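You operate a simulated robot arm through the tools that you are given. There is no shell and no other tool. Be economical: measure what you need, move in short steps, check, and stop when the job is done.

You run a simulated robot arm. Do the job below in one go: nothing can be reset, and whatever is moved stays where it is left.

JOB
Bring the column heater up to 200 degrees.
Fine: shut and latch the door and open the supply valve, set the figure with the plus or minus button, then press GO once and wait for READY.
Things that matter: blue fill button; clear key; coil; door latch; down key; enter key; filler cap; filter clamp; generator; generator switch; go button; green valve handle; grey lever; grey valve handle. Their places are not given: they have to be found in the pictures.

The check looks at the end state, three seconds after you hand in, the way a careful person would. Anything else that was tipped, shoved, dropped, spilled or broken makes it a failure.

ROBOT AND FRAMES
A 6-joint arm with a two-finger parallel gripper, fixed in place. Base frame: the origin is at the foot of the arm, x ahead of it, y to its left, z up. Readings come in m, rad, newtons and seconds.
With the tool pointing down near the work surface it reaches from about 0.1 to 0.74 m from the base axis. Its first joint turns from -2.007 to 2.007 rad. Payload 4.2 kg.
The tool frame sits at the grasp point between the pads (the TCP): z along the fingers, y along the line on which they close. The tips reach 0.023 m beyond it. The gripper opens to 0.094 m. The fingers are 0.038 m wide and 0.01 m thick; the gripper's body (0.054 by 0.096 m) begins 0.039 m behind the TCP.
Orientation is that of the tool frame in the base frame, as a unit quaternion [x, y, z, w]. With the fingers straight down and closing along the base's y, the tool's x points along the base's -x, its y along +y and its z along -z.

CONTROLS
- The arm moves only by the tool servo_tool. Its argument "commands" is a list of rows, each a list of 7 numbers: the shift along the tool's x, y, z in units of 20 mm (1.0 is 20 mm), then the turn, a rotation vector about the tool's x, y, z in units of 6 degrees (1.0 is 6 degrees), then the closure, from 0 (fully open) to 1 (shut). In form: [[dx, dy, dz, rx, ry, rz, gripper], ...]. A call has 1 to 10 rows; each row shifts and turns the commanded pose from where the row before left it, along the tool's axes as they then stand. A call with a number of a shift or a turn outside -1 to 1 is refused whole. Rows are played at 5 a second. More than 0.05 m and 0.15 rad between two rows, or a gripper value outside its range, and nothing of the call is played. A pose out of reach is approached as far as the arm can. The call stops where the force on the tool passes 40 N (or 10 N more than at its start, if that is more) or the arm is blocked; 0.2 s more then pass. The fingers move at their own pace (about 0.108 m/s each) and stop on an object; they squeeze with about 37 N. The grip force told is the motor's: it shows also when the fingers shut on nothing. Time passes only in rows, and 0.2 s behind the last, so rows that do not move let the fingers close. It gives the time, the measured TCP pose, the force on the tool (base axes), the opening and the grip force at its end, in the units of the frame above (readings bear some noise), with the torque about the TCP (base axes, N m) and any sound that the robot's microphone picked up.
- Cameras (640 x 400 px; columns grow to the right, rows downward): "scene" is fixed at [0.4093, -0.5009, 1.5964]; the picture's right is [0.99, -0.14, 0.00], its down [-0.08, -0.55, -0.83] and it looks along [0.11, 0.82, -0.56] (base axes); focal length 309 px, centre (320, 200). "wrist" rides on the gripper at [0.086, 0.016, -0.074] in the tool frame; the picture's right is [-0.18, 0.98, 0.00], its down [-0.58, -0.11, -0.81] and it looks along [-0.79, -0.15, 0.59] (tool axes); focal length 243 px, centre (320, 200).
- snapshot(camera): a new picture of that camera. The clock stands still meanwhile.
- lift_body(by): slides the trunk up (or, below 0, down) by that many m; the arm rides with it, the base frame stays. It gives what a move gives, with no picture.
- pixel_to_xyz(camera, pixels): there is no depth. For up to 12 entries [column, row, z] of the newest picture of that camera ("zoom" is the newest enlarged one), the place [x, y] in the base frame at which the ray of that pixel passes the height z, good to about 0.002 m, but the place of the scene camera against the robot may be out by one fixed shift of up to 0.012 m in any direction. The clock stands still meanwhile.
- enlarge(camera, box): a new picture of the part [left, top, right, bottom] of that camera's present view, enlarged. The clock stands still meanwhile.
- hand_in(): hands the job in; it is judged then, once.

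Go step by step. Measure first, check grasps and placings, and put right what went wrong. The budget is 80 turns and 54 pictures, counting those below and the enlarged ones. Unless the task says otherwise, let go and move clear before handing in, and close with one line.

The tools are called after "Request:" as a command line: name --pt "numbers of a row" for each row, then --argument value for the rest, lists and objects as JSON in quotes. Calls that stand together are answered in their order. servo_tool: Moves the arm, as the interface text tells. Its arguments: {"type":"object","properties":{"commands":{"type":"array"}},"required":["commands"]} The other tools are called the same way: lift_body (by) slides the trunk up or down; snapshot (camera) takes a picture; pixel_to_xyz (camera, pixels) gives the place at which the rays of pixels pass given heights; enlarge (camera, box) takes an enlarged picture of a part of a camera's view; hand_in () hands the job in.

At the start:

```text
time_s: 0.0
eef_pos: [0.3753, 0.2055, 1.3949]
tcp_rot: [0.0, 1.0, 0.0, 0.0]
force: [-0.7, 0.0, -0.2]
torque: [0.02, 0.01, 0.0]
width: 0.0942
grip_force: 0.1
trunk travel left (down, up): [-0.925, 0.065]
```

scene: 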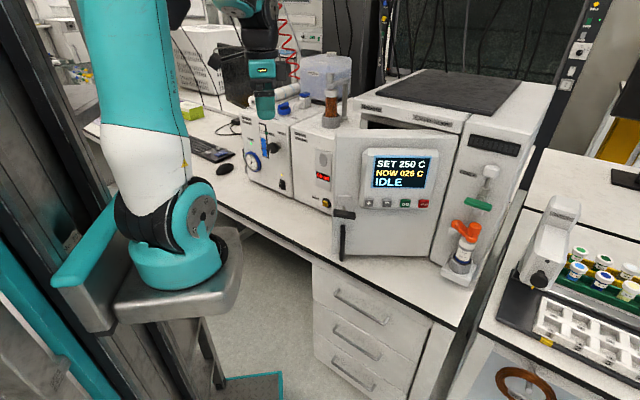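
wrist: 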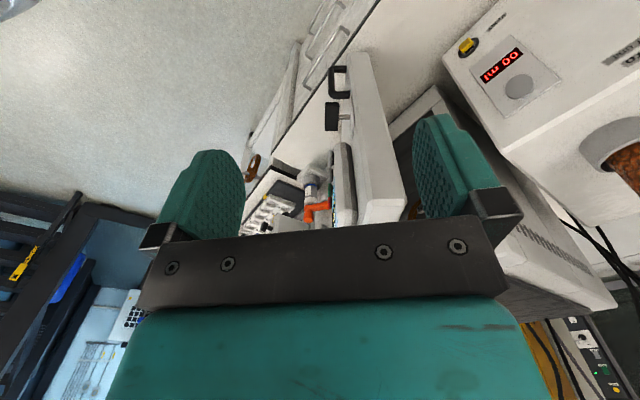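

The scene shows the heater at about (400,190) with its door ajar, "SET 250 C / NOW 026 C / IDLE" on the display, and valves on the right near (480,220). I'll enlarge the door panel and the valve area.

Request:
enlarge --camera "scene" --box '[320, 120, 448, 270]'

Request:
enlarge --camera "scene" --box '[420, 120, 548, 300]'

Request:
enlarge --camera "scene" --box '[220, 40, 380, 220]'

```text
2.67 times, centred on (384, 195) of scene
```

zoom: 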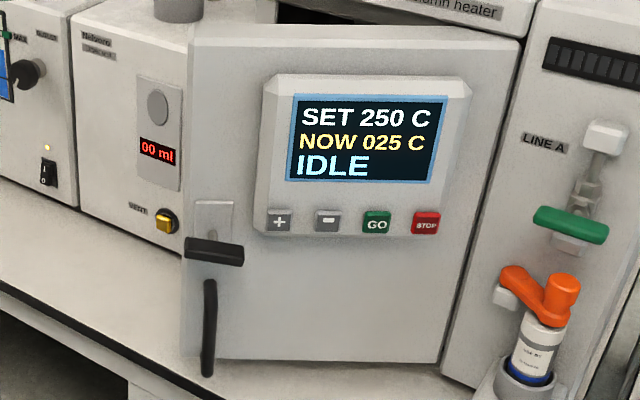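

```text
2.22 times, centred on (484, 210) of scene
```

zoom: 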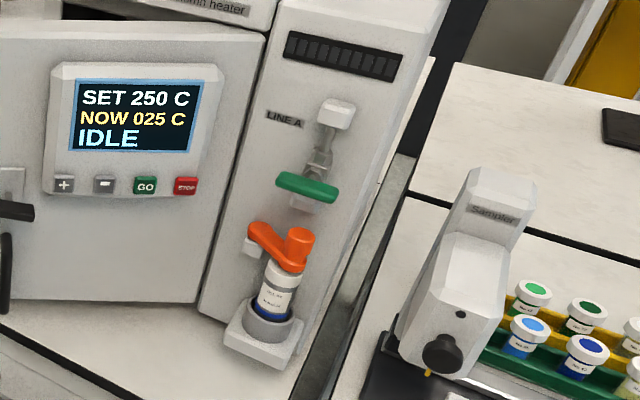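

```text
2.22 times, centred on (300, 130) of scene
```

zoom: 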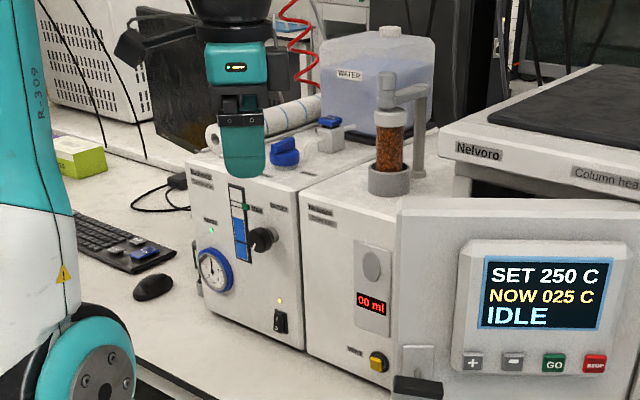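

The door is ajar with its hinge at the right. The green handle sits across the LINE A pipe, which suggests the valve is closed. I'll measure the main points at assumed heights.

Request:
snapshot --camera "scene"

Request:
pixel_to_xyz --camera "scene" --pixels '[[334, 246, 0.72], [429, 255, 0.72], [334, 134, 1.03], [464, 136, 1.03], [437, 263, 0.701], [459, 321, 0.701], [443, 280, 0.701], [405, 204, 0.88], [345, 215, 0.85], [478, 204, 0.9], [462, 230, 0.83], [436, 285, 0.701]]'

Request:
enlarge --camera "scene" --box '[440, 150, 520, 200]'

```text
48 pictures are left
```

scene: 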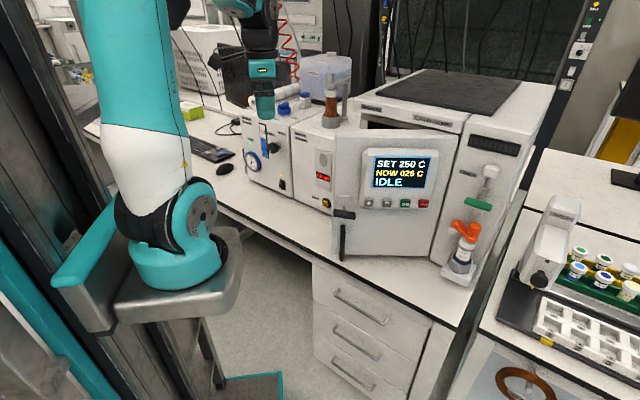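

```text
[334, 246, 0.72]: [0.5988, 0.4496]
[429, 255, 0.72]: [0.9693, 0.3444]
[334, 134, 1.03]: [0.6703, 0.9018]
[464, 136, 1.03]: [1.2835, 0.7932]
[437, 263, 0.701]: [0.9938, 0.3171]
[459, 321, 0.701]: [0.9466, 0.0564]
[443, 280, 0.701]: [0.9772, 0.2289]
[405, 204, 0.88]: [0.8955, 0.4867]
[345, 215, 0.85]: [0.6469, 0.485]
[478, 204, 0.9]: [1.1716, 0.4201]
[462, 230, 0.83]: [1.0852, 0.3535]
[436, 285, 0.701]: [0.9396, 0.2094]
```

```text
8.00 times, centred on (480, 175) of scene
```

zoom: 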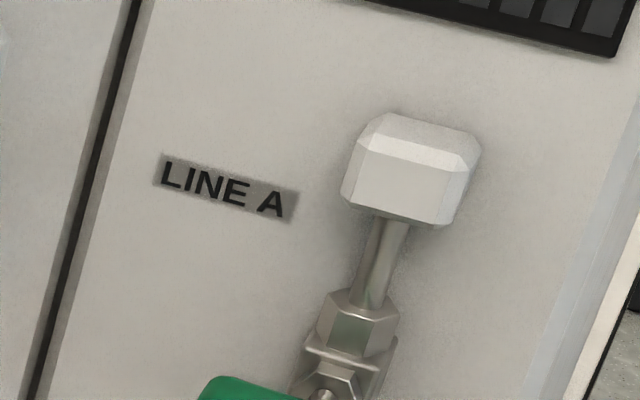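

The LINE A pipe runs vertically and the green handle lies across it, so it reads as closed. The bench seems to lie at about 45° in the base frame, so I'll yaw the tool to face the heater and drop the trunk a little for a wrist view.

Request:
servo_tool --pt "0 0 0 0 0 -1 0" --pt "0 0 0 0 0 -1 0" --pt "0 0 0 0 0 -1 0" --pt "0 0 0 0 0 -1 0" --pt "0 0 0 0 0 -1 0" --pt "0 0 0 0 0 -1 0" --pt "0 0 0 0 0 -1 0"

Request:
lift_body --by -0.2

Request:
snapshot --camera "wrist"

Request:
pixel_to_xyz --camera "scene" --pixels '[[220, 193, 0.701], [300, 243, 0.701], [400, 295, 0.701], [354, 98, 1.1], [470, 122, 1.1], [545, 135, 1.1]]'

```text
time_s: 1.6
eef_pos: [0.3752, 0.2044, 1.3969]
tcp_rot: [-0.36, 0.933, 0.0, 0.0]
force: [-0.1, -0.8, -0.2]
torque: [0.02, 0.01, -0.04]
width: 0.094
grip_force: 0.1
trunk travel left (down, up): [-0.925, 0.065]
```

```text
time_s: 3.8
eef_pos: [0.3746, 0.2061, 1.1972]
tcp_rot: [-0.358, 0.934, 0.0, 0.0]
force: [-0.3, -0.2, -0.6]
torque: [0.0, -0.04, -0.03]
width: 0.0938
grip_force: 0.0
trunk travel left (down, up): [-0.725, 0.265]
```

```text
46 pictures are left
```

wrist: 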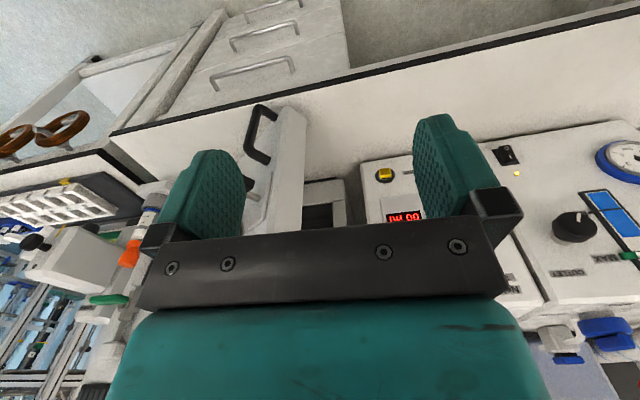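

```text
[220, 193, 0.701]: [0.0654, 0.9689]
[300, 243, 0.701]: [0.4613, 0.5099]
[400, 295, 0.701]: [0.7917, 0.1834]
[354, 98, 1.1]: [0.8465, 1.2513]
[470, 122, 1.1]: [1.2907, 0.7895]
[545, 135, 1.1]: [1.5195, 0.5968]
```

The bench edge fits a line at about 45°, and the front panel is mostly hidden behind the gripper in the wrist view. I'll move the TCP right to about (0.6, 0.15), then tilt the tool to horizontal.

Request:
servo_tool --pt "-0.65 -0.96 0 0 0 0 0" --pt "-0.65 -0.96 0 0 0 0 0" --pt "-0.65 -0.96 0 0 0 0 0" --pt "-0.65 -0.96 0 0 0 0 0" --pt "-0.65 -0.96 0 0 0 0 0" --pt "-0.65 -0.96 0 0 0 0 0" --pt "-0.65 -0.96 0 0 0 0 0" --pt "-0.65 -0.96 0 0 0 0 0" --pt "-0.65 -0.96 0 0 0 0 0" --pt "-0.65 -0.96 0 0 0 0 0"

Request:
servo_tool --pt "0 0 0 0 -1 0 1" --pt "0 0 0 0 -1 0 1" --pt "0 0 0 0 -1 0 1" --pt "0 0 0 0 -1 0 1" --pt "0 0 0 0 -1 0 1" --pt "0 0 0 0 -1 0 1" --pt "0 0 0 0 -1 0 1" --pt "0 0 0 0 -1 0 1"

Request:
snapshot --camera "scene"

Request:
snapshot --camera "wrist"

```text
time_s: 6.0
eef_pos: [0.5983, 0.1498, 1.1969]
tcp_rot: [-0.358, 0.934, 0.001, 0.0]
force: [-0.2, 0.7, 0.3]
torque: [0.02, -0.03, -0.03]
width: 0.094
grip_force: 0.1
trunk travel left (down, up): [-0.725, 0.265]
```

```text
time_s: 7.8
eef_pos: [0.6006, 0.1489, 1.1975]
tcp_rot: [-0.327, 0.853, 0.146, 0.38]
force: [0.5, 0.9, -0.7]
torque: [0.02, 0.02, -0.01]
width: 0.0001
grip_force: 37.6
trunk travel left (down, up): [-0.725, 0.265]
```

```text
45 pictures are left
```

scene: 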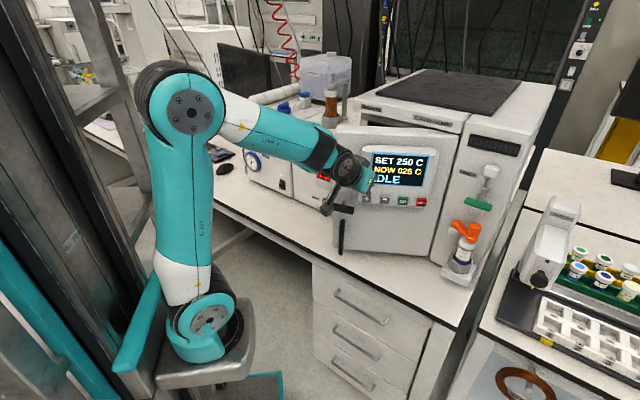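

```text
44 pictures are left
```

wrist: 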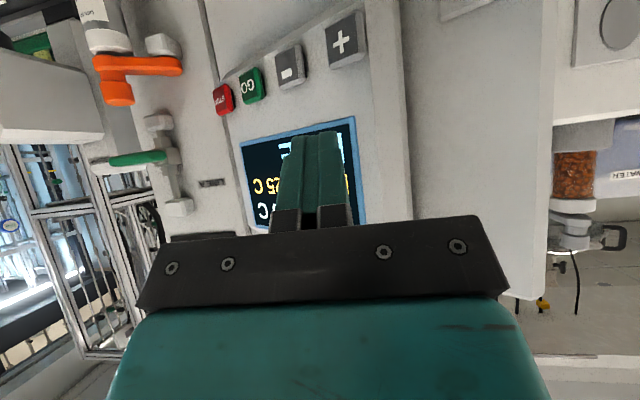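

The wrist view now shows the buttons + (341,40), − (288,66), GO (250,85) and STOP (223,98), along with the green handle (137,159) and the orange clamp. I'll triangulate these with the scene rays.

Request:
pixel_to_xyz --camera "wrist" --pixels '[[341, 40, 0.9], [341, 40, 1.0], [288, 66, 0.9], [288, 66, 1.0], [250, 85, 0.9], [250, 85, 1.0], [223, 98, 0.9], [223, 98, 1.0], [137, 159, 0.9], [137, 159, 1.0], [180, 207, 1.0], [180, 207, 1.1]]'

Request:
pixel_to_xyz --camera "scene" --pixels '[[368.6, 203.2, 0.9], [368.6, 203.2, 1.0], [386.6, 203, 0.9], [386.6, 203, 1.0], [405, 204, 0.9], [405, 204, 1.0], [423.7, 204, 0.9], [423.7, 204, 1.0], [477.6, 204.4, 0.9], [477.6, 204.4, 1.0], [489, 171, 1.0], [489, 171, 1.1]]'

Request:
enlarge --camera "wrist" --box '[60, 0, 240, 220]'

```text
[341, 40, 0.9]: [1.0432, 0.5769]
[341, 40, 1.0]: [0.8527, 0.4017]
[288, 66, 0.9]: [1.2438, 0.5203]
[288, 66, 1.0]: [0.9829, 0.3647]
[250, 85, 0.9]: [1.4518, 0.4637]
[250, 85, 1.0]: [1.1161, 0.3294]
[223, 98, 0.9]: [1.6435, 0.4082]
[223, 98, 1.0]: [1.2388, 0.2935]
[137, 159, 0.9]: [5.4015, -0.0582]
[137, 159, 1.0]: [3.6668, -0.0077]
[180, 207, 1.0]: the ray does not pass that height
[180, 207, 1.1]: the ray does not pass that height
```

```text
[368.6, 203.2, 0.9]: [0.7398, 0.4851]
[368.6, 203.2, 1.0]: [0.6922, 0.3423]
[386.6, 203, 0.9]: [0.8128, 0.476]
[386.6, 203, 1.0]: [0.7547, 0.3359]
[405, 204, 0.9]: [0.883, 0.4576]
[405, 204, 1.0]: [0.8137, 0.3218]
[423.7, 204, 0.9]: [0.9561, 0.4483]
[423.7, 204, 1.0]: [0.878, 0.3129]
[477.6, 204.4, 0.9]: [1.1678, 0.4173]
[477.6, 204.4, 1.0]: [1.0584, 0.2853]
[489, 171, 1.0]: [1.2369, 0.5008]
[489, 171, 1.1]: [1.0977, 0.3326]
```

```text
1.82 times, centred on (150, 110) of wrist
```

zoom: 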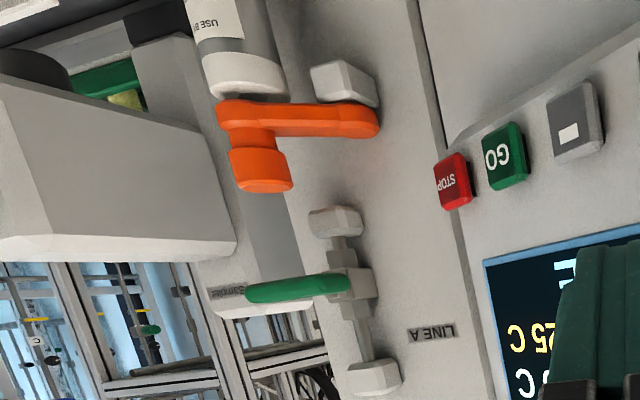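

GO triangulates to about (0.735, 0.172, 1.113), so the heater is nearer and higher than I first assumed. Next I'll triangulate the green handle's ends, the LINE A label, the door seam and the latch.

Request:
pixel_to_xyz --camera "wrist" --pixels '[[163.7, 156.7, 1.1], [163.7, 156.7, 1.0], [108.8, 160, 1.1], [108.8, 160, 1.0], [212, 183, 1.2], [212, 183, 1.3], [161, 61, 1.0], [161, 61, 1.1], [137.5, 89, 1.0], [137.5, 89, 1.1]]'

Request:
pixel_to_xyz --camera "scene" --pixels '[[464.5, 199.9, 1.0], [464.5, 199.9, 1.1], [491.5, 207.4, 1.0], [491.5, 207.4, 1.1], [467.9, 173.6, 1.1], [467.9, 173.6, 1.2], [456, 225, 1.0], [456, 225, 1.1], [472, 227, 1.0], [472, 227, 1.1], [345, 214, 1.0], [345, 214, 1.1]]'

```text
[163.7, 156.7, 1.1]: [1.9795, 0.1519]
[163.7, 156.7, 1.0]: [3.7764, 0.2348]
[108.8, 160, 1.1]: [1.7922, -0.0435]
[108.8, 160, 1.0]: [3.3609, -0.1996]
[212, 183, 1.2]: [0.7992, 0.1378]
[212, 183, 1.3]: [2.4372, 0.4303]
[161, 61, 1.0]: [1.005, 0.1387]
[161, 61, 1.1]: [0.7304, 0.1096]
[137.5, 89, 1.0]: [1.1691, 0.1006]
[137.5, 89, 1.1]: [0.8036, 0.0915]
```

```text
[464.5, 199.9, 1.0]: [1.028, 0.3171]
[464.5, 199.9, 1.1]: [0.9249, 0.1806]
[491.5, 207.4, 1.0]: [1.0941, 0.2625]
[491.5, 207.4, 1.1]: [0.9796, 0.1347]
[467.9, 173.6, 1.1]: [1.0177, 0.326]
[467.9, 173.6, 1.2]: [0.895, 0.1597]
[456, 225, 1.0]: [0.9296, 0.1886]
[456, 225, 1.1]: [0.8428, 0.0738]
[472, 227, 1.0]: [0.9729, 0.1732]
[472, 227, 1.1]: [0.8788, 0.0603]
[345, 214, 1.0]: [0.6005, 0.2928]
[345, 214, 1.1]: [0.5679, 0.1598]
```

The green handle runs from about (0.861, 0.098, 1.16) to (0.915, 0.054, 1.16), roughly 5 cm off the panel plane 0.71x+0.70y≈0.737. The gripper is close to the door, so I'll retreat 15 cm and look at the latch.

Request:
servo_tool --pt "0.72 0 -0.8 0 0 0 1" --pt "0.72 0 -0.8 0 0 0 1" --pt "0.72 0 -0.8 0 0 0 1" --pt "0.72 0 -0.8 0 0 0 1" --pt "0.72 0 -0.8 0 0 0 1" --pt "0.72 0 -0.8 0 0 0 1" --pt "0.72 0 -0.8 0 0 0 1"

Request:
snapshot --camera "wrist"

Request:
enlarge --camera "scene" --box '[300, 150, 420, 270]'

```text
time_s: 9.4
eef_pos: [0.5064, 0.0489, 1.1932]
tcp_rot: [-0.327, 0.853, 0.145, 0.379]
force: [0.5, 0.6, -0.4]
torque: [0.0, -0.02, -0.03]
width: 0.0001
grip_force: 37.6
out of reach, approached as far as the arm can: row 7
trunk travel left (down, up): [-0.725, 0.265]
```

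```text
42 pictures are left
```

wrist: 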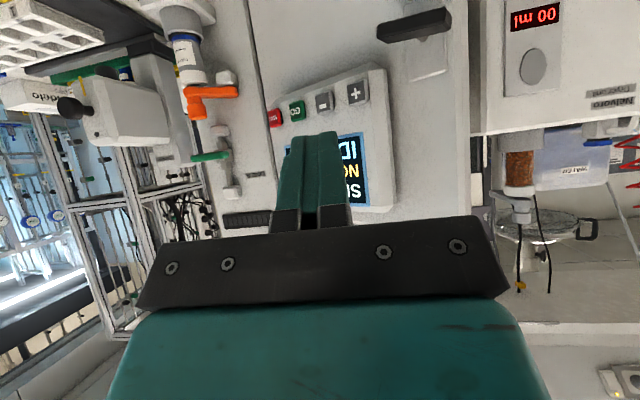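

```text
3.33 times, centred on (360, 210) of scene
```

zoom: 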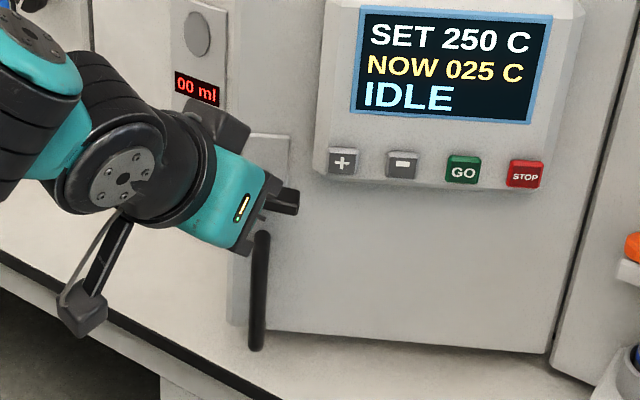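

The wrist view shows the latch bar at (415,25). I'll enlarge the latch and the valve.

Request:
enlarge --camera "wrist" --box '[340, 0, 500, 100]'

Request:
enlarge --camera "wrist" --box '[140, 60, 300, 210]'

Request:
pixel_to_xyz --camera "wrist" --pixels '[[380, 33, 1.0], [380, 33, 1.1], [450, 20, 1.0], [450, 20, 1.1], [357, 93, 1.1], [357, 93, 1.0], [324, 100, 1.1], [324, 100, 1.0], [297, 110, 1.1], [297, 110, 1.0], [274, 118, 1.1], [274, 118, 1.0]]'

```text
4.00 times, centred on (420, 50) of wrist
```

zoom: 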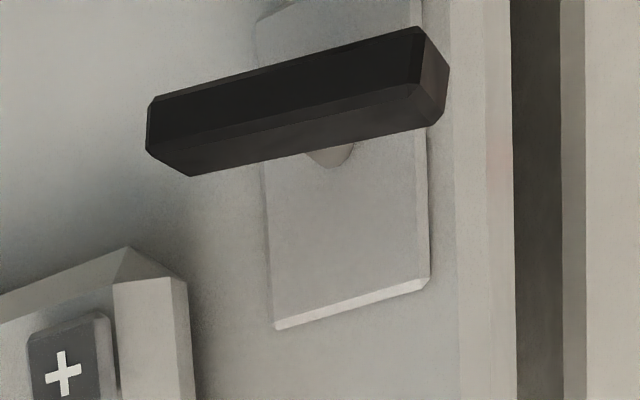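

```text
2.67 times, centred on (220, 135) of wrist
```

zoom: 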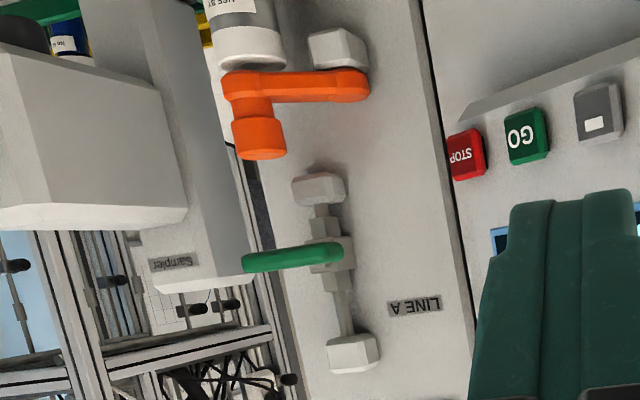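

```text
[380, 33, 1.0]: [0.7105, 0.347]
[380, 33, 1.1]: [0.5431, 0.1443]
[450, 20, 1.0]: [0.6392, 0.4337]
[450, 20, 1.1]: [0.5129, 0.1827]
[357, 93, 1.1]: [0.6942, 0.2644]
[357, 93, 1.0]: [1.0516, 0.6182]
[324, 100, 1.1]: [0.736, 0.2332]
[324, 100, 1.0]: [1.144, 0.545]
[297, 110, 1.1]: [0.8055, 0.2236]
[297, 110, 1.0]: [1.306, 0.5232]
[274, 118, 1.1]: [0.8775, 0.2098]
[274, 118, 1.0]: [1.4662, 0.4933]
```

The + button is near (0.626, 0.195, 1.118), GO near (0.726, 0.174, 1.117), and the latch bar is centred near (0.56, 0.21, 1.08). I'll lower the trunk, step toward the door and tilt the tool horizontal so I can push the door shut below the control panel.

Request:
lift_body --by -0.17

Request:
servo_tool --pt "-0.7 0 0.78 0 0 0 1" --pt "-0.7 0 0.78 0 0 0 1" --pt "-0.7 0 0.78 0 0 0 1" --pt "-0.35 0 0.39 0 0 0 1"

Request:
servo_tool --pt "0 0 0 0 -1 0 1" --pt "0 0 0 0 -1 0 1" --pt "0 0 0 0 -1 0 1" --pt "0 0 0 0 -1 0 1" --pt "0 0 0 0 -1 0 1" --pt "0 0 0 0 -1 0 1" --pt "0 0 0 0 -1 0 1"

Request:
snapshot --camera "scene"

```text
time_s: 11.3
eef_pos: [0.5075, 0.0502, 1.0243]
tcp_rot: [-0.326, 0.853, 0.146, 0.38]
force: [0.0, 0.5, 0.5]
torque: [0.01, 0.0, -0.01]
width: 0.0
grip_force: 37.4
trunk travel left (down, up): [-0.555, 0.435]
```

```text
time_s: 12.3
eef_pos: [0.5619, 0.0963, 1.023]
tcp_rot: [-0.327, 0.853, 0.145, 0.38]
force: [0.5, -0.3, 0.7]
torque: [0.01, 0.01, -0.02]
width: 0.0
grip_force: 37.2
trunk travel left (down, up): [-0.555, 0.435]
```

```text
time_s: 13.9
eef_pos: [0.5991, 0.116, 1.0422]
tcp_rot: [-0.253, 0.66, 0.253, 0.66]
force: [0.1, 0.9, 0.0]
torque: [0.01, 0.01, 0.01]
width: 0.0
grip_force: 37.2
out of reach, approached as far as the arm can: row 4, 5, 6, 7
trunk travel left (down, up): [-0.555, 0.435]
```

```text
38 pictures are left
```

scene: 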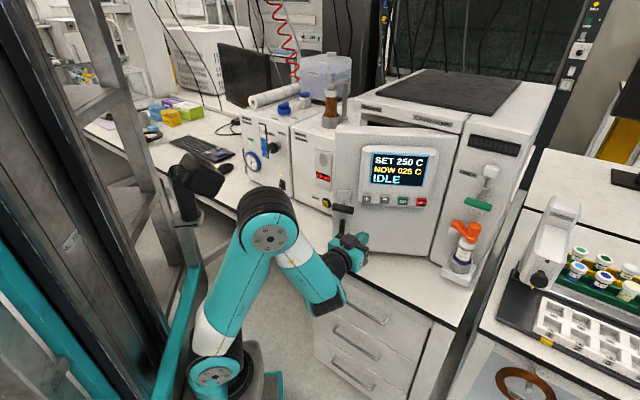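

The tool is now horizontal at (0.599, 0.116, 1.042), with the tip roughly 8 cm short of the door and right of the pull handle. I'll push along about 62° and watch the force.

Request:
servo_tool --pt "0 0.5 0 0 0 0 1" --pt "0 0.34 0.94 0 0 0 1" --pt "0 0.34 0.94 0 0 0 1" --pt "0 0.34 0.94 0 0 0 1" --pt "0 0.34 0.94 0 0 0 1"

Request:
snapshot --camera "scene"

Request:
snapshot --camera "wrist"

```text
time_s: 15.1
eef_pos: [0.6302, 0.1936, 1.0424]
tcp_rot: [-0.252, 0.661, 0.254, 0.66]
force: [0.4, -0.1, -0.6]
torque: [0.02, 0.01, 0.01]
width: 0.0001
grip_force: 36.7
trunk travel left (down, up): [-0.555, 0.435]
```

```text
37 pictures are left
```

scene: 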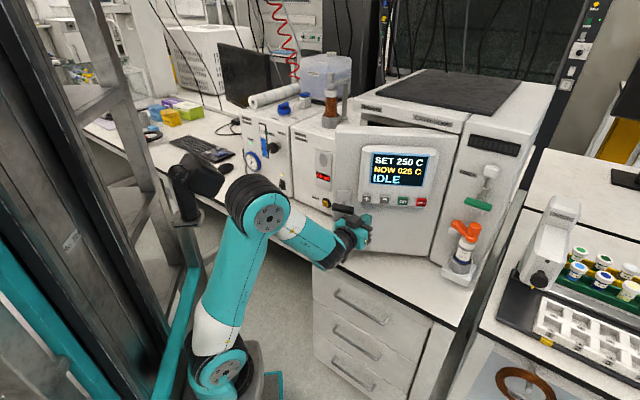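

```text
36 pictures are left
```

wrist: 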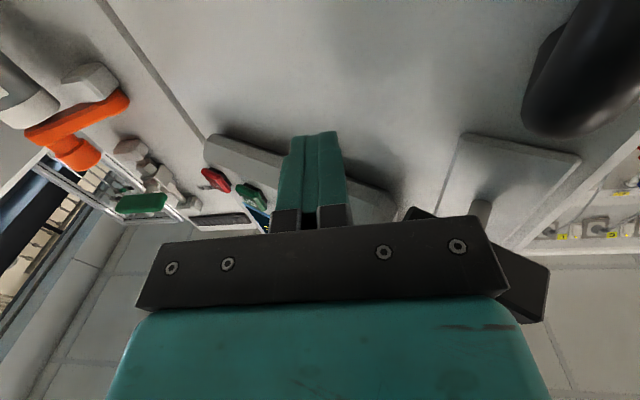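

The fingertip is near the door, and the latch bar at (480,260) sits just above-left of the gripper body. I'll lower by 3 cm for clearance and keep pushing.

Request:
servo_tool --pt "0.8 0 0 0 0 0 1" --pt "0.8 0 0 0 0 0 1" --pt "0 0.34 0.94 0 0 0 1" --pt "0 0.34 0.94 0 0 0 1" --pt "0 0.34 0.94 0 0 0 1" --pt "0 0.34 0.94 0 0 0 1"

Request:
snapshot --camera "scene"

```text
time_s: 16.5
eef_pos: [0.669, 0.2675, 1.0093]
tcp_rot: [-0.253, 0.661, 0.253, 0.66]
force: [-0.7, -0.3, 0.0]
torque: [-0.03, -0.03, 0.04]
width: 0.0
grip_force: 36.9
trunk travel left (down, up): [-0.555, 0.435]
```

```text
35 pictures are left
```

scene: 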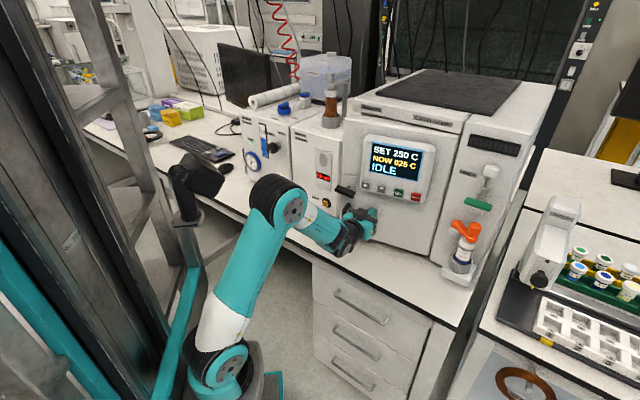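

The door is swinging shut smoothly, with about 5 cm left. I'll continue in smaller steps until the force rises.

Request:
servo_tool --pt "0 0.15 0.7 0 0 0 1" --pt "0 0.15 0.7 0 0 0 1" --pt "0 0.1 0.6 0 0 0 1" --pt "0 0.05 0.5 0 0 0 1" --pt "0 0 0.4 0 0 0 1" --pt "0 0 0.4 0 0 0 1"

Request:
snapshot --camera "scene"

```text
time_s: 17.6
eef_pos: [0.6964, 0.3038, 1.0108]
tcp_rot: [-0.254, 0.661, 0.254, 0.659]
force: [-26.4, -24.7, 6.8]
torque: [0.27, -0.18, 0.33]
width: 0.0
grip_force: 37.0
trunk travel left (down, up): [-0.555, 0.435]
stopped in row 5: the force on the tool passed its limit (the readings are from after the stop); the commanded pose is now the measured one
```

```text
34 pictures are left
```

scene: 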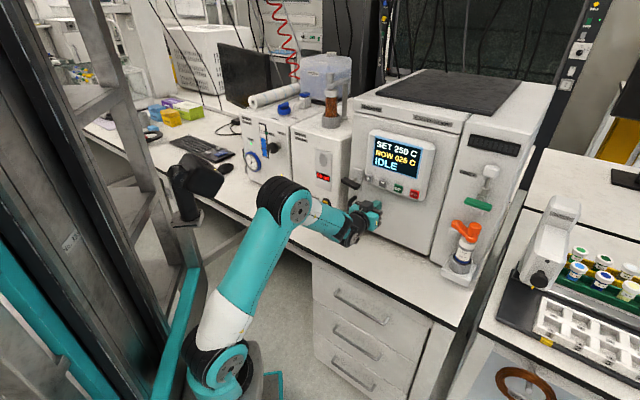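

The force of about 36 N opposes the push, so the door is against its stop. I'll back off 12 cm and check the door and latch.

Request:
servo_tool --pt "0 0 -1 0 0 0 1" --pt "0 0 -1 0 0 0 1" --pt "0 0 -1 0 0 0 1" --pt "0 0 -1 0 0 0 1" --pt "0 0 -1 0 0 0 1"

Request:
snapshot --camera "wrist"

Request:
enlarge --camera "scene" --box '[320, 90, 500, 270]'

```text
time_s: 18.8
eef_pos: [0.6248, 0.2386, 1.0102]
tcp_rot: [-0.254, 0.662, 0.254, 0.658]
force: [1.0, 0.0, -0.3]
torque: [-0.02, 0.02, 0.04]
width: 0.0
grip_force: 37.2
trunk travel left (down, up): [-0.555, 0.435]
```

```text
33 pictures are left
```

wrist: 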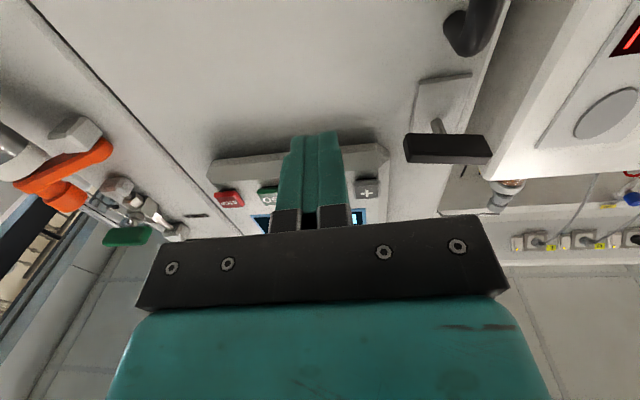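

```text
2.22 times, centred on (410, 180) of scene
```

zoom: 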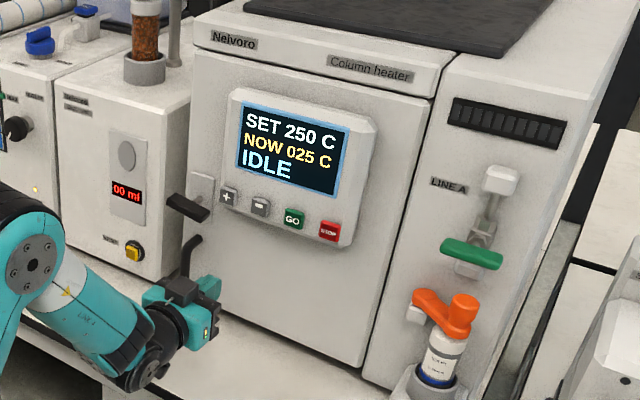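

The door is shut, and the latch bar is horizontal at (447,148) in the wrist view, in front of its plate. I'll take rays for the latch, buttons and valve from here before rolling the tool.

Request:
pixel_to_xyz --camera "wrist" --pixels '[[447, 149, 1.05], [447, 149, 1.1], [404, 150, 1.08], [488, 150, 1.08], [437, 124, 1.08], [366, 189, 1.1], [366, 189, 1.15], [229, 199, 1.1], [229, 199, 1.15], [127, 236, 1.15], [127, 236, 1.2], [196, 215, 1.2]]'

Request:
enlarge --camera "wrist" --box '[380, 60, 520, 180]'

Request:
pixel_to_xyz --camera "scene" --pixels '[[350.5, 183.5, 1.08], [350.5, 183.5, 1.12], [368.5, 178.5, 1.12], [368.5, 178.5, 1.16], [398, 188, 1.12], [398, 188, 1.16]]'

```text
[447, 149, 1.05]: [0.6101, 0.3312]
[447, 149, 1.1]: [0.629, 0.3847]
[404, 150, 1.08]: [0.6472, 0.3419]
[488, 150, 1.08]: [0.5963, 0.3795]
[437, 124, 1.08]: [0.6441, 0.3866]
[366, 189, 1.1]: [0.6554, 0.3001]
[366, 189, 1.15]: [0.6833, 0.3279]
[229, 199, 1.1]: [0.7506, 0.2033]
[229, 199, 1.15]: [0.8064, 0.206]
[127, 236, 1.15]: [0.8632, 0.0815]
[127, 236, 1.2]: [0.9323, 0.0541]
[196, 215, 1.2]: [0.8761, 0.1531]
```

```text
3.33 times, centred on (450, 120) of wrist
```

zoom: 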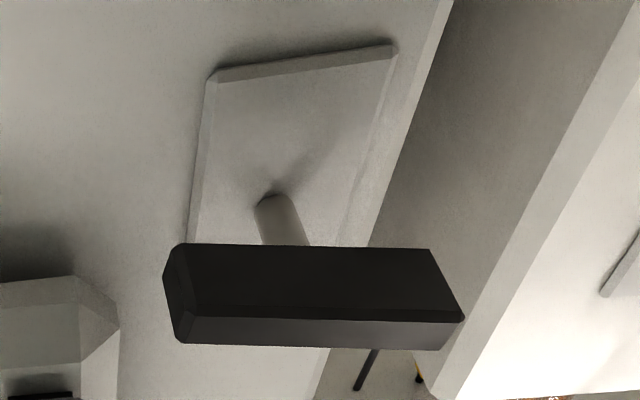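

```text
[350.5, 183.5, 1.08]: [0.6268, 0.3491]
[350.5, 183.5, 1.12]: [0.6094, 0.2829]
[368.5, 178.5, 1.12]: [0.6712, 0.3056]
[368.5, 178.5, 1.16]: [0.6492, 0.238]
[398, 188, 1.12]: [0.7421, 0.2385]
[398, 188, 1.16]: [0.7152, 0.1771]
```

The geometry is consistent: the panel normal is 45°, and + and STOP are 0.148 m apart. The latch bar centre is near (0.62, 0.365, 1.083) and the buttons are at z≈1.117. I'll move in front of the latch, square the yaw and roll −90° so the fingers close vertically on the bar.

Request:
servo_tool --pt "-0.73 0.93 0 0 0 0 1" --pt "-0.73 0.93 0 0 0 0 1" --pt "-0.73 0.93 0 0 0 0 1" --pt "-0.73 0.93 0 0 0 0 1" --pt "-0.73 0.93 0 0 0 0 0.57" --pt "0 0 0 -0.5 0 0 0.57"

Request:
servo_tool --pt "0 0 0 0 0 -1 0.57" --pt "0 0 0 0 0 -1 0.57" --pt "0 0 0 0 0 -1 0.57" --pt "0 0 0 0 0 -1 0.57" --pt "0 0 0 0 0 -1 0.57" --pt "0 0 0 0 0 -1 0.57" --pt "0 0 0 0 0 -1 0.57" --pt "0 0 0 0 0 -1 0.57"

Request:
servo_tool --pt "0 0 0 0 0 -1 0.57" --pt "0 0 0 0 0 -1 0.57" --pt "0 0 0 0 0 -1 0.57" --pt "0 0 0 0 0 -1 0.57" --pt "0 0 0 0 0 -1 0.57" --pt "0 0 0 0 0 -1 0.57" --pt "0 0 0 0 0 -1 0.57"

Request:
snapshot --camera "wrist"

Request:
enlarge --camera "scene" --box '[280, 120, 440, 250]'

```text
time_s: 20.2
eef_pos: [0.5625, 0.3063, 1.0818]
tcp_rot: [-0.272, 0.655, 0.271, 0.651]
force: [0.6, 0.7, -0.9]
torque: [-0.04, 0.04, 0.01]
width: 0.0402
grip_force: 0.0
trunk travel left (down, up): [-0.555, 0.435]
```

```text
time_s: 22.0
eef_pos: [0.5611, 0.3063, 1.0825]
tcp_rot: [-0.514, 0.488, -0.018, 0.705]
force: [-0.4, 0.2, -0.1]
torque: [0.0, -0.03, -0.03]
width: 0.0404
grip_force: 0.1
trunk travel left (down, up): [-0.555, 0.435]
```

```text
time_s: 23.6
eef_pos: [0.5624, 0.3079, 1.0828]
tcp_rot: [0.655, -0.27, 0.27, -0.652]
force: [-0.9, -0.3, 0.4]
torque: [-0.02, 0.02, 0.02]
width: 0.0406
grip_force: 0.1
trunk travel left (down, up): [-0.555, 0.435]
```

```text
30 pictures are left
```

wrist: 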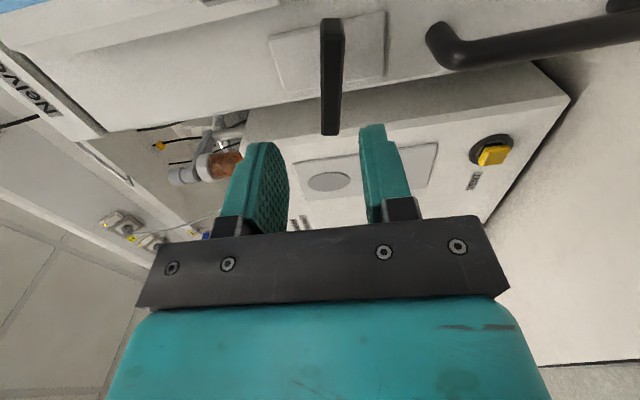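

```text
3.08 times, centred on (360, 185) of scene
```

zoom: 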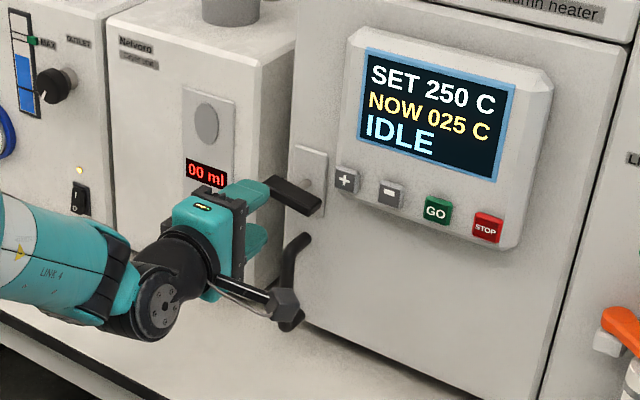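

The bar at (331,75) lies between the open fingers about 8 mm below the tool axis and about 8 cm ahead, and the door handle clears the lower finger. I'll lower by 8 mm, advance 8 cm and close.

Request:
servo_tool --pt "0 0.4 0 0 0 0 0.57" --pt "0 0 0.85 0 0 0 0.57" --pt "0 0 0.85 0 0 0 0.57" --pt "0 0 0.85 0 0 0 0.57" --pt "0 0 0.8 0 0 0 0.57" --pt "0 0 0.75 0 0 0 0.57"

Request:
snapshot --camera "wrist"

```text
time_s: 25.0
eef_pos: [0.6218, 0.3647, 1.0729]
tcp_rot: [0.656, -0.271, 0.269, -0.652]
force: [-0.4, -1.2, 0.5]
torque: [0.01, 0.0, -0.01]
width: 0.0403
grip_force: 0.0
trunk travel left (down, up): [-0.555, 0.435]
```

```text
28 pictures are left
```

wrist: 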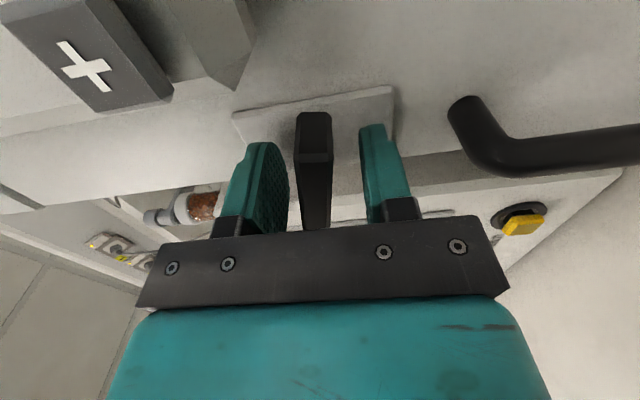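

The bar is now between the fingers at (313,160). I'll close on it.

Request:
servo_tool --pt "0 0 0 0 0 0 1" --pt "0 0 0 0 0 0 1" --pt "0 0 0 0 0 0 1"

Request:
servo_tool --pt "0 0 0 0 0 0.6 1" --pt "0 0 0 0 0 0.6 1" --pt "0 0 0 0 0 0.6 1"

```text
time_s: 25.8
eef_pos: [0.6223, 0.3658, 1.0751]
tcp_rot: [0.653, -0.272, 0.27, -0.653]
force: [7.6, 1.7, 11.7]
torque: [1.38, 1.01, 1.36]
width: 0.0185
grip_force: 45.0
trunk travel left (down, up): [-0.555, 0.435]
```

```text
time_s: 26.6
eef_pos: [0.6209, 0.3663, 1.0751]
tcp_rot: [-0.626, 0.33, -0.208, 0.675]
force: [6.6, 1.6, 19.9]
torque: [-0.01, -0.15, 1.07]
width: 0.0131
grip_force: 45.1
trunk travel left (down, up): [-0.555, 0.435]
```

The tool turned about 11° with little torque, but the width shrank to 13 mm. I'll check whether the bar turned with it.

Request:
snapshot --camera "wrist"

Request:
enlarge --camera "scene" --box '[300, 130, 420, 240]'

```text
27 pictures are left
```

wrist: 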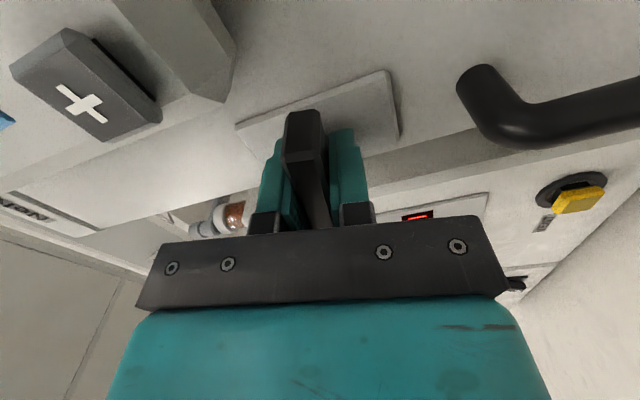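

```text
3.64 times, centred on (360, 185) of scene
```

zoom: 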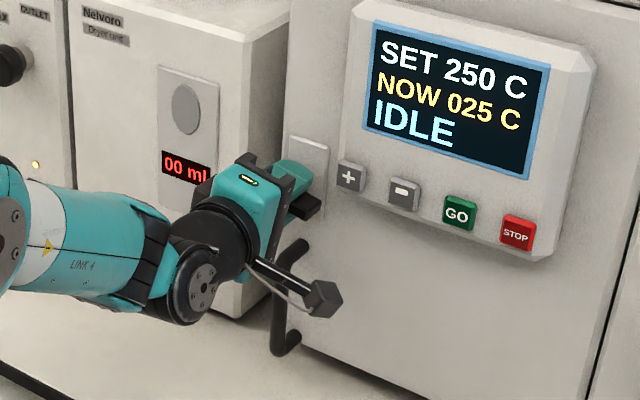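

The torque about the turning axis is small, so the bar may be following. I'll turn another 24° clockwise and look again.

Request:
servo_tool --pt "0 0 0 0 0 0.8 1" --pt "0 0 0 0 0 0.8 1" --pt "0 0 0 0 0 0.8 1" --pt "0 0 0 0 0 0.8 1" --pt "0 0 0 0 0 0.8 1"

Request:
snapshot --camera "wrist"

```text
time_s: 27.8
eef_pos: [0.62, 0.3638, 1.0774]
tcp_rot: [-0.541, 0.454, -0.062, 0.705]
force: [15.7, -4.3, 31.6]
torque: [-0.62, 0.36, 1.08]
width: 0.013
grip_force: 45.1
trunk travel left (down, up): [-0.555, 0.435]
```

```text
25 pictures are left
```

wrist: 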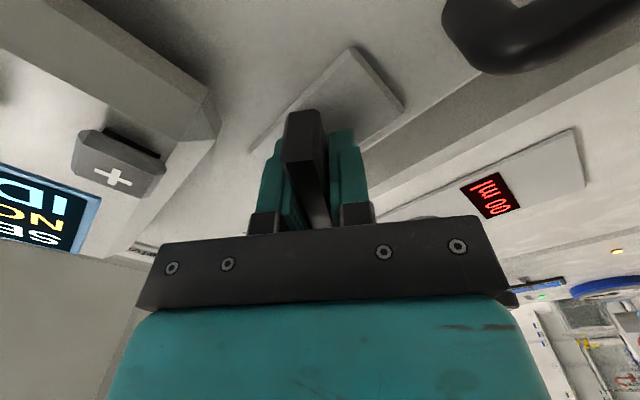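

The bar is turning with the fingers: the plate's angle to the gripper changed while the bar stayed in the grip. The upward side force means the pivot is slightly higher, so I'll shift about 5 mm up and right and keep turning.

Request:
servo_tool --pt "0 -0.29 0 0 0 0 1" --pt "0 0 0 0 0 0.8 1" --pt "0 0 0 0 0 0.8 1" --pt "0 0 0 0 0 0.8 1"

```text
time_s: 28.8
eef_pos: [0.6205, 0.3644, 1.0786]
tcp_rot: [-0.483, 0.519, 0.028, 0.705]
force: [2.0, 3.8, 13.5]
torque: [0.36, -0.44, 0.51]
width: 0.0127
grip_force: 44.9
trunk travel left (down, up): [-0.555, 0.435]
```

The side force dropped. I'll continue toward a full quarter turn, adding a slight upward shift.

Request:
servo_tool --pt "-0.12 -0.1 0 0 0 0.8 1" --pt "0 0 0 0 0 0.8 1" --pt "0 0 0 0 0 0.8 1" --pt "0 0 0 0 0 0.8 1"

Request:
servo_tool --pt "0 0 0 0 0 0.8 1" --pt "0 0 0 0 0 0.8 1" --pt "0 0 0 0 0 0.8 1" --pt "0 0 0 0 0 0.8 1"

Request:
snapshot --camera "wrist"

```text
time_s: 29.8
eef_pos: [0.6216, 0.3634, 1.0793]
tcp_rot: [-0.39, 0.595, 0.143, 0.688]
force: [-6.8, -7.0, -9.9]
torque: [-0.46, 0.49, 0.2]
width: 0.0127
grip_force: 45.7
trunk travel left (down, up): [-0.555, 0.435]
```

```text
time_s: 30.8
eef_pos: [0.6234, 0.3611, 1.0805]
tcp_rot: [-0.285, 0.652, 0.255, 0.655]
force: [5.6, -17.4, -27.5]
torque: [0.43, -0.46, 0.98]
width: 0.0131
grip_force: 45.3
trunk travel left (down, up): [-0.555, 0.435]
```

```text
24 pictures are left
```

wrist: 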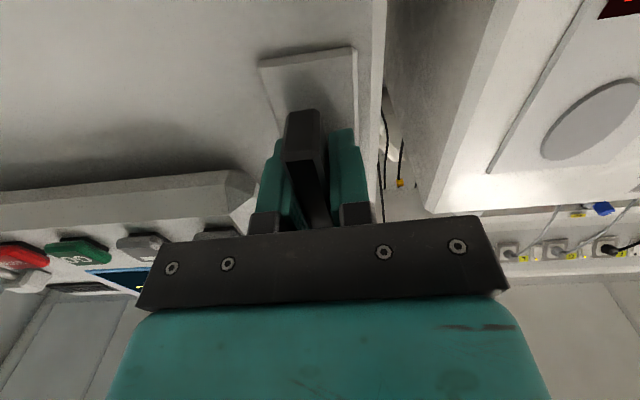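

The bar now lies in line with its plate, nearly vertical. I'll try a few more degrees to feel for a stop.

Request:
servo_tool --pt "0.1 0 0 0 0 0.4 1" --pt "0 0 0 0 0 0.4 1" --pt "0 0 0 0 0 0 1"

```text
time_s: 31.6
eef_pos: [0.6239, 0.3619, 1.0799]
tcp_rot: [-0.257, 0.661, 0.283, 0.646]
force: [5.6, -23.0, -13.0]
torque: [-2.04, -0.45, 0.62]
width: 0.0135
grip_force: 45.3
trunk travel left (down, up): [-0.555, 0.435]
```

The torque about the turning axis jumped to about −1.8 N·m, so this is the end stop at about 90°. I'll release and back off.

Request:
servo_tool --pt "0 0 0 0 0 -0.3 0.57" --pt "0 0 0 0 0 0 0.57" --pt "0 0 -0.9 0 0 0 0.57" --pt "0 0 -0.9 0 0 0 0.57" --pt "0 0 -0.9 0 0 0 0.57" --pt "0 0 -0.9 0 0 0 0.57" --pt "0 0 -0.9 0 0 0 1" --pt "0 0 0 0 0 0 1"

Request:
enlarge --camera "scene" --box '[300, 110, 460, 250]'

Request:
snapshot --camera "wrist"

```text
time_s: 33.4
eef_pos: [0.5572, 0.3004, 1.0785]
tcp_rot: [-0.268, 0.656, 0.274, 0.65]
force: [-1.1, -1.0, 0.0]
torque: [0.01, -0.03, 0.01]
width: 0.0
grip_force: 37.0
trunk travel left (down, up): [-0.555, 0.435]
```

```text
2.86 times, centred on (380, 180) of scene
```

zoom: 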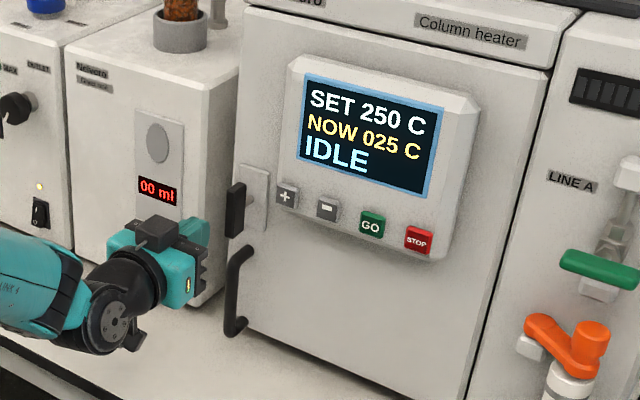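

```text
22 pictures are left
```

wrist: 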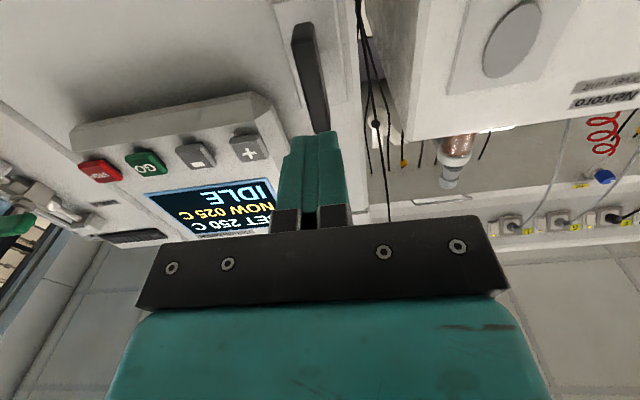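

The latch is vertical and the door is shut. I'll move right to the green valve, staying clear of the panel, at z≈1.16.

Request:
servo_tool --pt "0 0 -0.9 0 0 0 1" --pt "-0.8 -1 -0.5 0 0 0 1" --pt "-0.8 -1 0 0 0 0 1" --pt "-0.8 -1 0 0 0 0 1" --pt "-0.8 -1 0 0 0 0 1" --pt "-0.8 -1 0 0 0 0 1" --pt "0 -1 0 0 0 0 1" --pt "0 -1 0 0 0 0 1" --pt "0 -1 0 0 0 0 1" --pt "0 -1 0 0 0 0 1"

Request:
servo_tool --pt "0 -1 0 0 0 0 1" --pt "0 -1 0 0 0 0 1" --pt "0 -1 0 0 0 0 1" --pt "0 -1 0 0 0 0 1" --pt "0 -1 0 0 0 0 1" --pt "0 -1 0 0 0 0 1" --pt "0 -1 0 0 0 0 1" --pt "0 -1 0 0 0 0 1" --pt "0 -1 0 0 0 0 1" --pt "0 -1 0 0 0 0 1"

Request:
servo_tool --pt "0 0 0 0 0 -1 0.5" --pt "0 0 0 0 0 -1 0.5" --pt "0 0 0 0 0 -1 0.5" --pt "0 0 0 0 0 -1 0.5" --pt "0 0 0 0 0 -1 0.5" --pt "0 0 0 0 0 -1 0.5" --pt "0 0 0 0 0 -1 0.5" --pt "0 0 0 0 0 -1 0.5" --pt "0 0 0 0 0 -1 0.5" --pt "0 0 0 0 0 -1 0.5"

Request:
servo_tool --pt "0 0 0 0 0 -1 0.5" --pt "0 0 0 0 0 -1 0.5" --pt "0 0 0 0 0 -1 0.5" --pt "0 0 0 0 0 -1 0.5" --pt "0 0 0 0 0 -1 0.5"

Request:
snapshot --camera "wrist"

Request:
enlarge --camera "scene" --box '[400, 120, 560, 300]'

```text
time_s: 35.6
eef_pos: [0.6655, 0.1529, 1.1593]
tcp_rot: [-0.268, 0.657, 0.274, 0.65]
force: [-1.0, 0.3, -0.1]
torque: [-0.01, -0.01, -0.01]
width: 0.0002
grip_force: 37.1
trunk travel left (down, up): [-0.555, 0.435]
```

```text
time_s: 37.8
eef_pos: [0.8089, 0.0103, 1.1574]
tcp_rot: [-0.267, 0.657, 0.274, 0.649]
force: [-0.1, 0.3, -0.6]
torque: [-0.03, 0.03, -0.01]
width: 0.0004
grip_force: 37.2
trunk travel left (down, up): [-0.555, 0.435]
```

```text
time_s: 40.0
eef_pos: [0.8083, 0.0115, 1.1569]
tcp_rot: [-0.562, 0.434, -0.088, 0.699]
force: [0.1, 1.0, -0.7]
torque: [0.02, -0.01, -0.01]
width: 0.047
grip_force: 0.1
trunk travel left (down, up): [-0.555, 0.435]
```

```text
time_s: 41.2
eef_pos: [0.8094, 0.0114, 1.1577]
tcp_rot: [0.654, -0.274, 0.266, -0.653]
force: [-0.4, -0.6, -0.5]
torque: [-0.04, -0.03, 0.01]
width: 0.0469
grip_force: 0.1
trunk travel left (down, up): [-0.555, 0.435]
```

```text
21 pictures are left
```

wrist: 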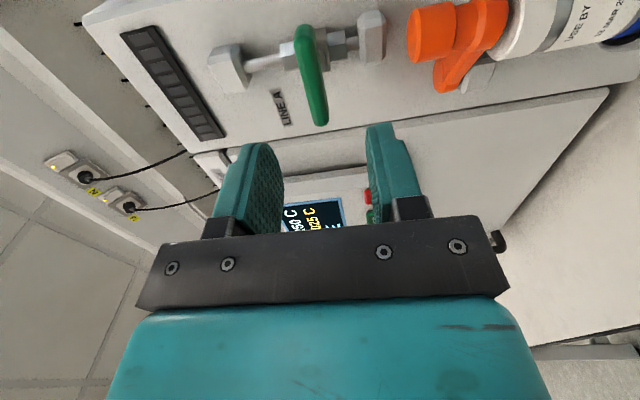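

```text
2.22 times, centred on (480, 210) of scene
```

zoom: 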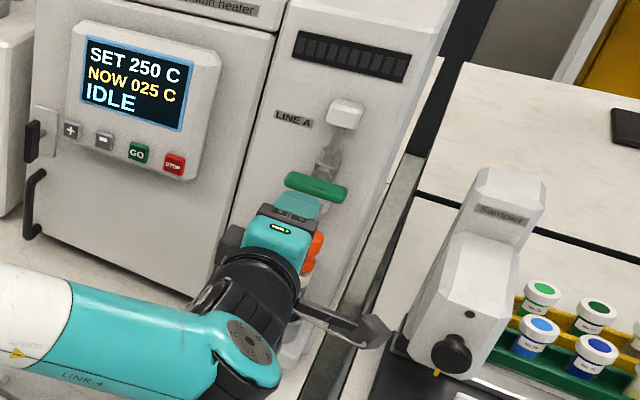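

The green handle at (311,75) is centred on the tool axis, about 7 mm above it and about 9.7 cm ahead. I'll raise slightly, advance 9 cm with the fingers partly open, and check.

Request:
servo_tool --pt "-0.1 -0.35 0 0 0 0 0.6" --pt "0 0 0.9 0 0 0 0.6" --pt "0 0 0.9 0 0 0 0.6" --pt "0 0 0.9 0 0 0 0.6" --pt "0 0 0.9 0 0 0 0.6" --pt "0 0 0.8 0 0 0 0.6"

Request:
snapshot --camera "wrist"

```text
time_s: 42.6
eef_pos: [0.8704, 0.0754, 1.1628]
tcp_rot: [0.654, -0.274, 0.265, -0.653]
force: [-0.3, 0.5, -1.1]
torque: [0.01, 0.0, 0.02]
width: 0.0376
grip_force: 0.0
trunk travel left (down, up): [-0.555, 0.435]
```

```text
19 pictures are left
```

wrist: 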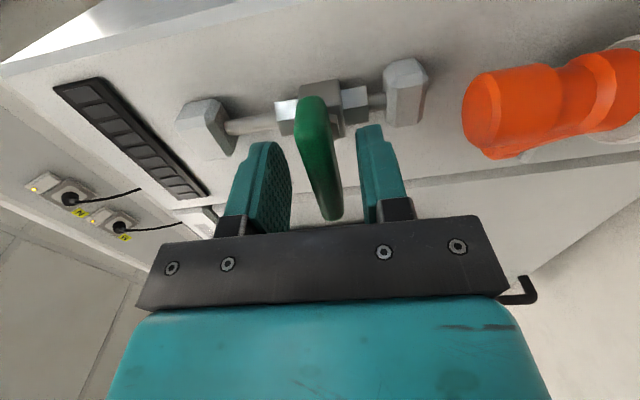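

The handle is between the fingers. I'll close and begin a small clockwise turn.

Request:
servo_tool --pt "0 0 0 0 0 0 1" --pt "0 0 0 0 0 0 1" --pt "0 0 0 0 0 0 1"

Request:
servo_tool --pt "0 0 0 0 0 0.5 1" --pt "0 0 0 0 0 0.5 1" --pt "0 0 0 0 0 0 1"

```text
time_s: 43.4
eef_pos: [0.8692, 0.0744, 1.1596]
tcp_rot: [0.655, -0.275, 0.265, -0.652]
force: [-8.8, -0.3, -16.3]
torque: [0.02, -1.03, -0.24]
width: 0.0129
grip_force: 45.4
trunk travel left (down, up): [-0.555, 0.435]
```

```text
time_s: 44.2
eef_pos: [0.8706, 0.0739, 1.1603]
tcp_rot: [-0.639, 0.31, -0.23, 0.665]
force: [-7.6, -3.8, -30.5]
torque: [-0.85, -1.82, 0.16]
width: 0.0162
grip_force: 45.3
trunk travel left (down, up): [-0.555, 0.435]
```

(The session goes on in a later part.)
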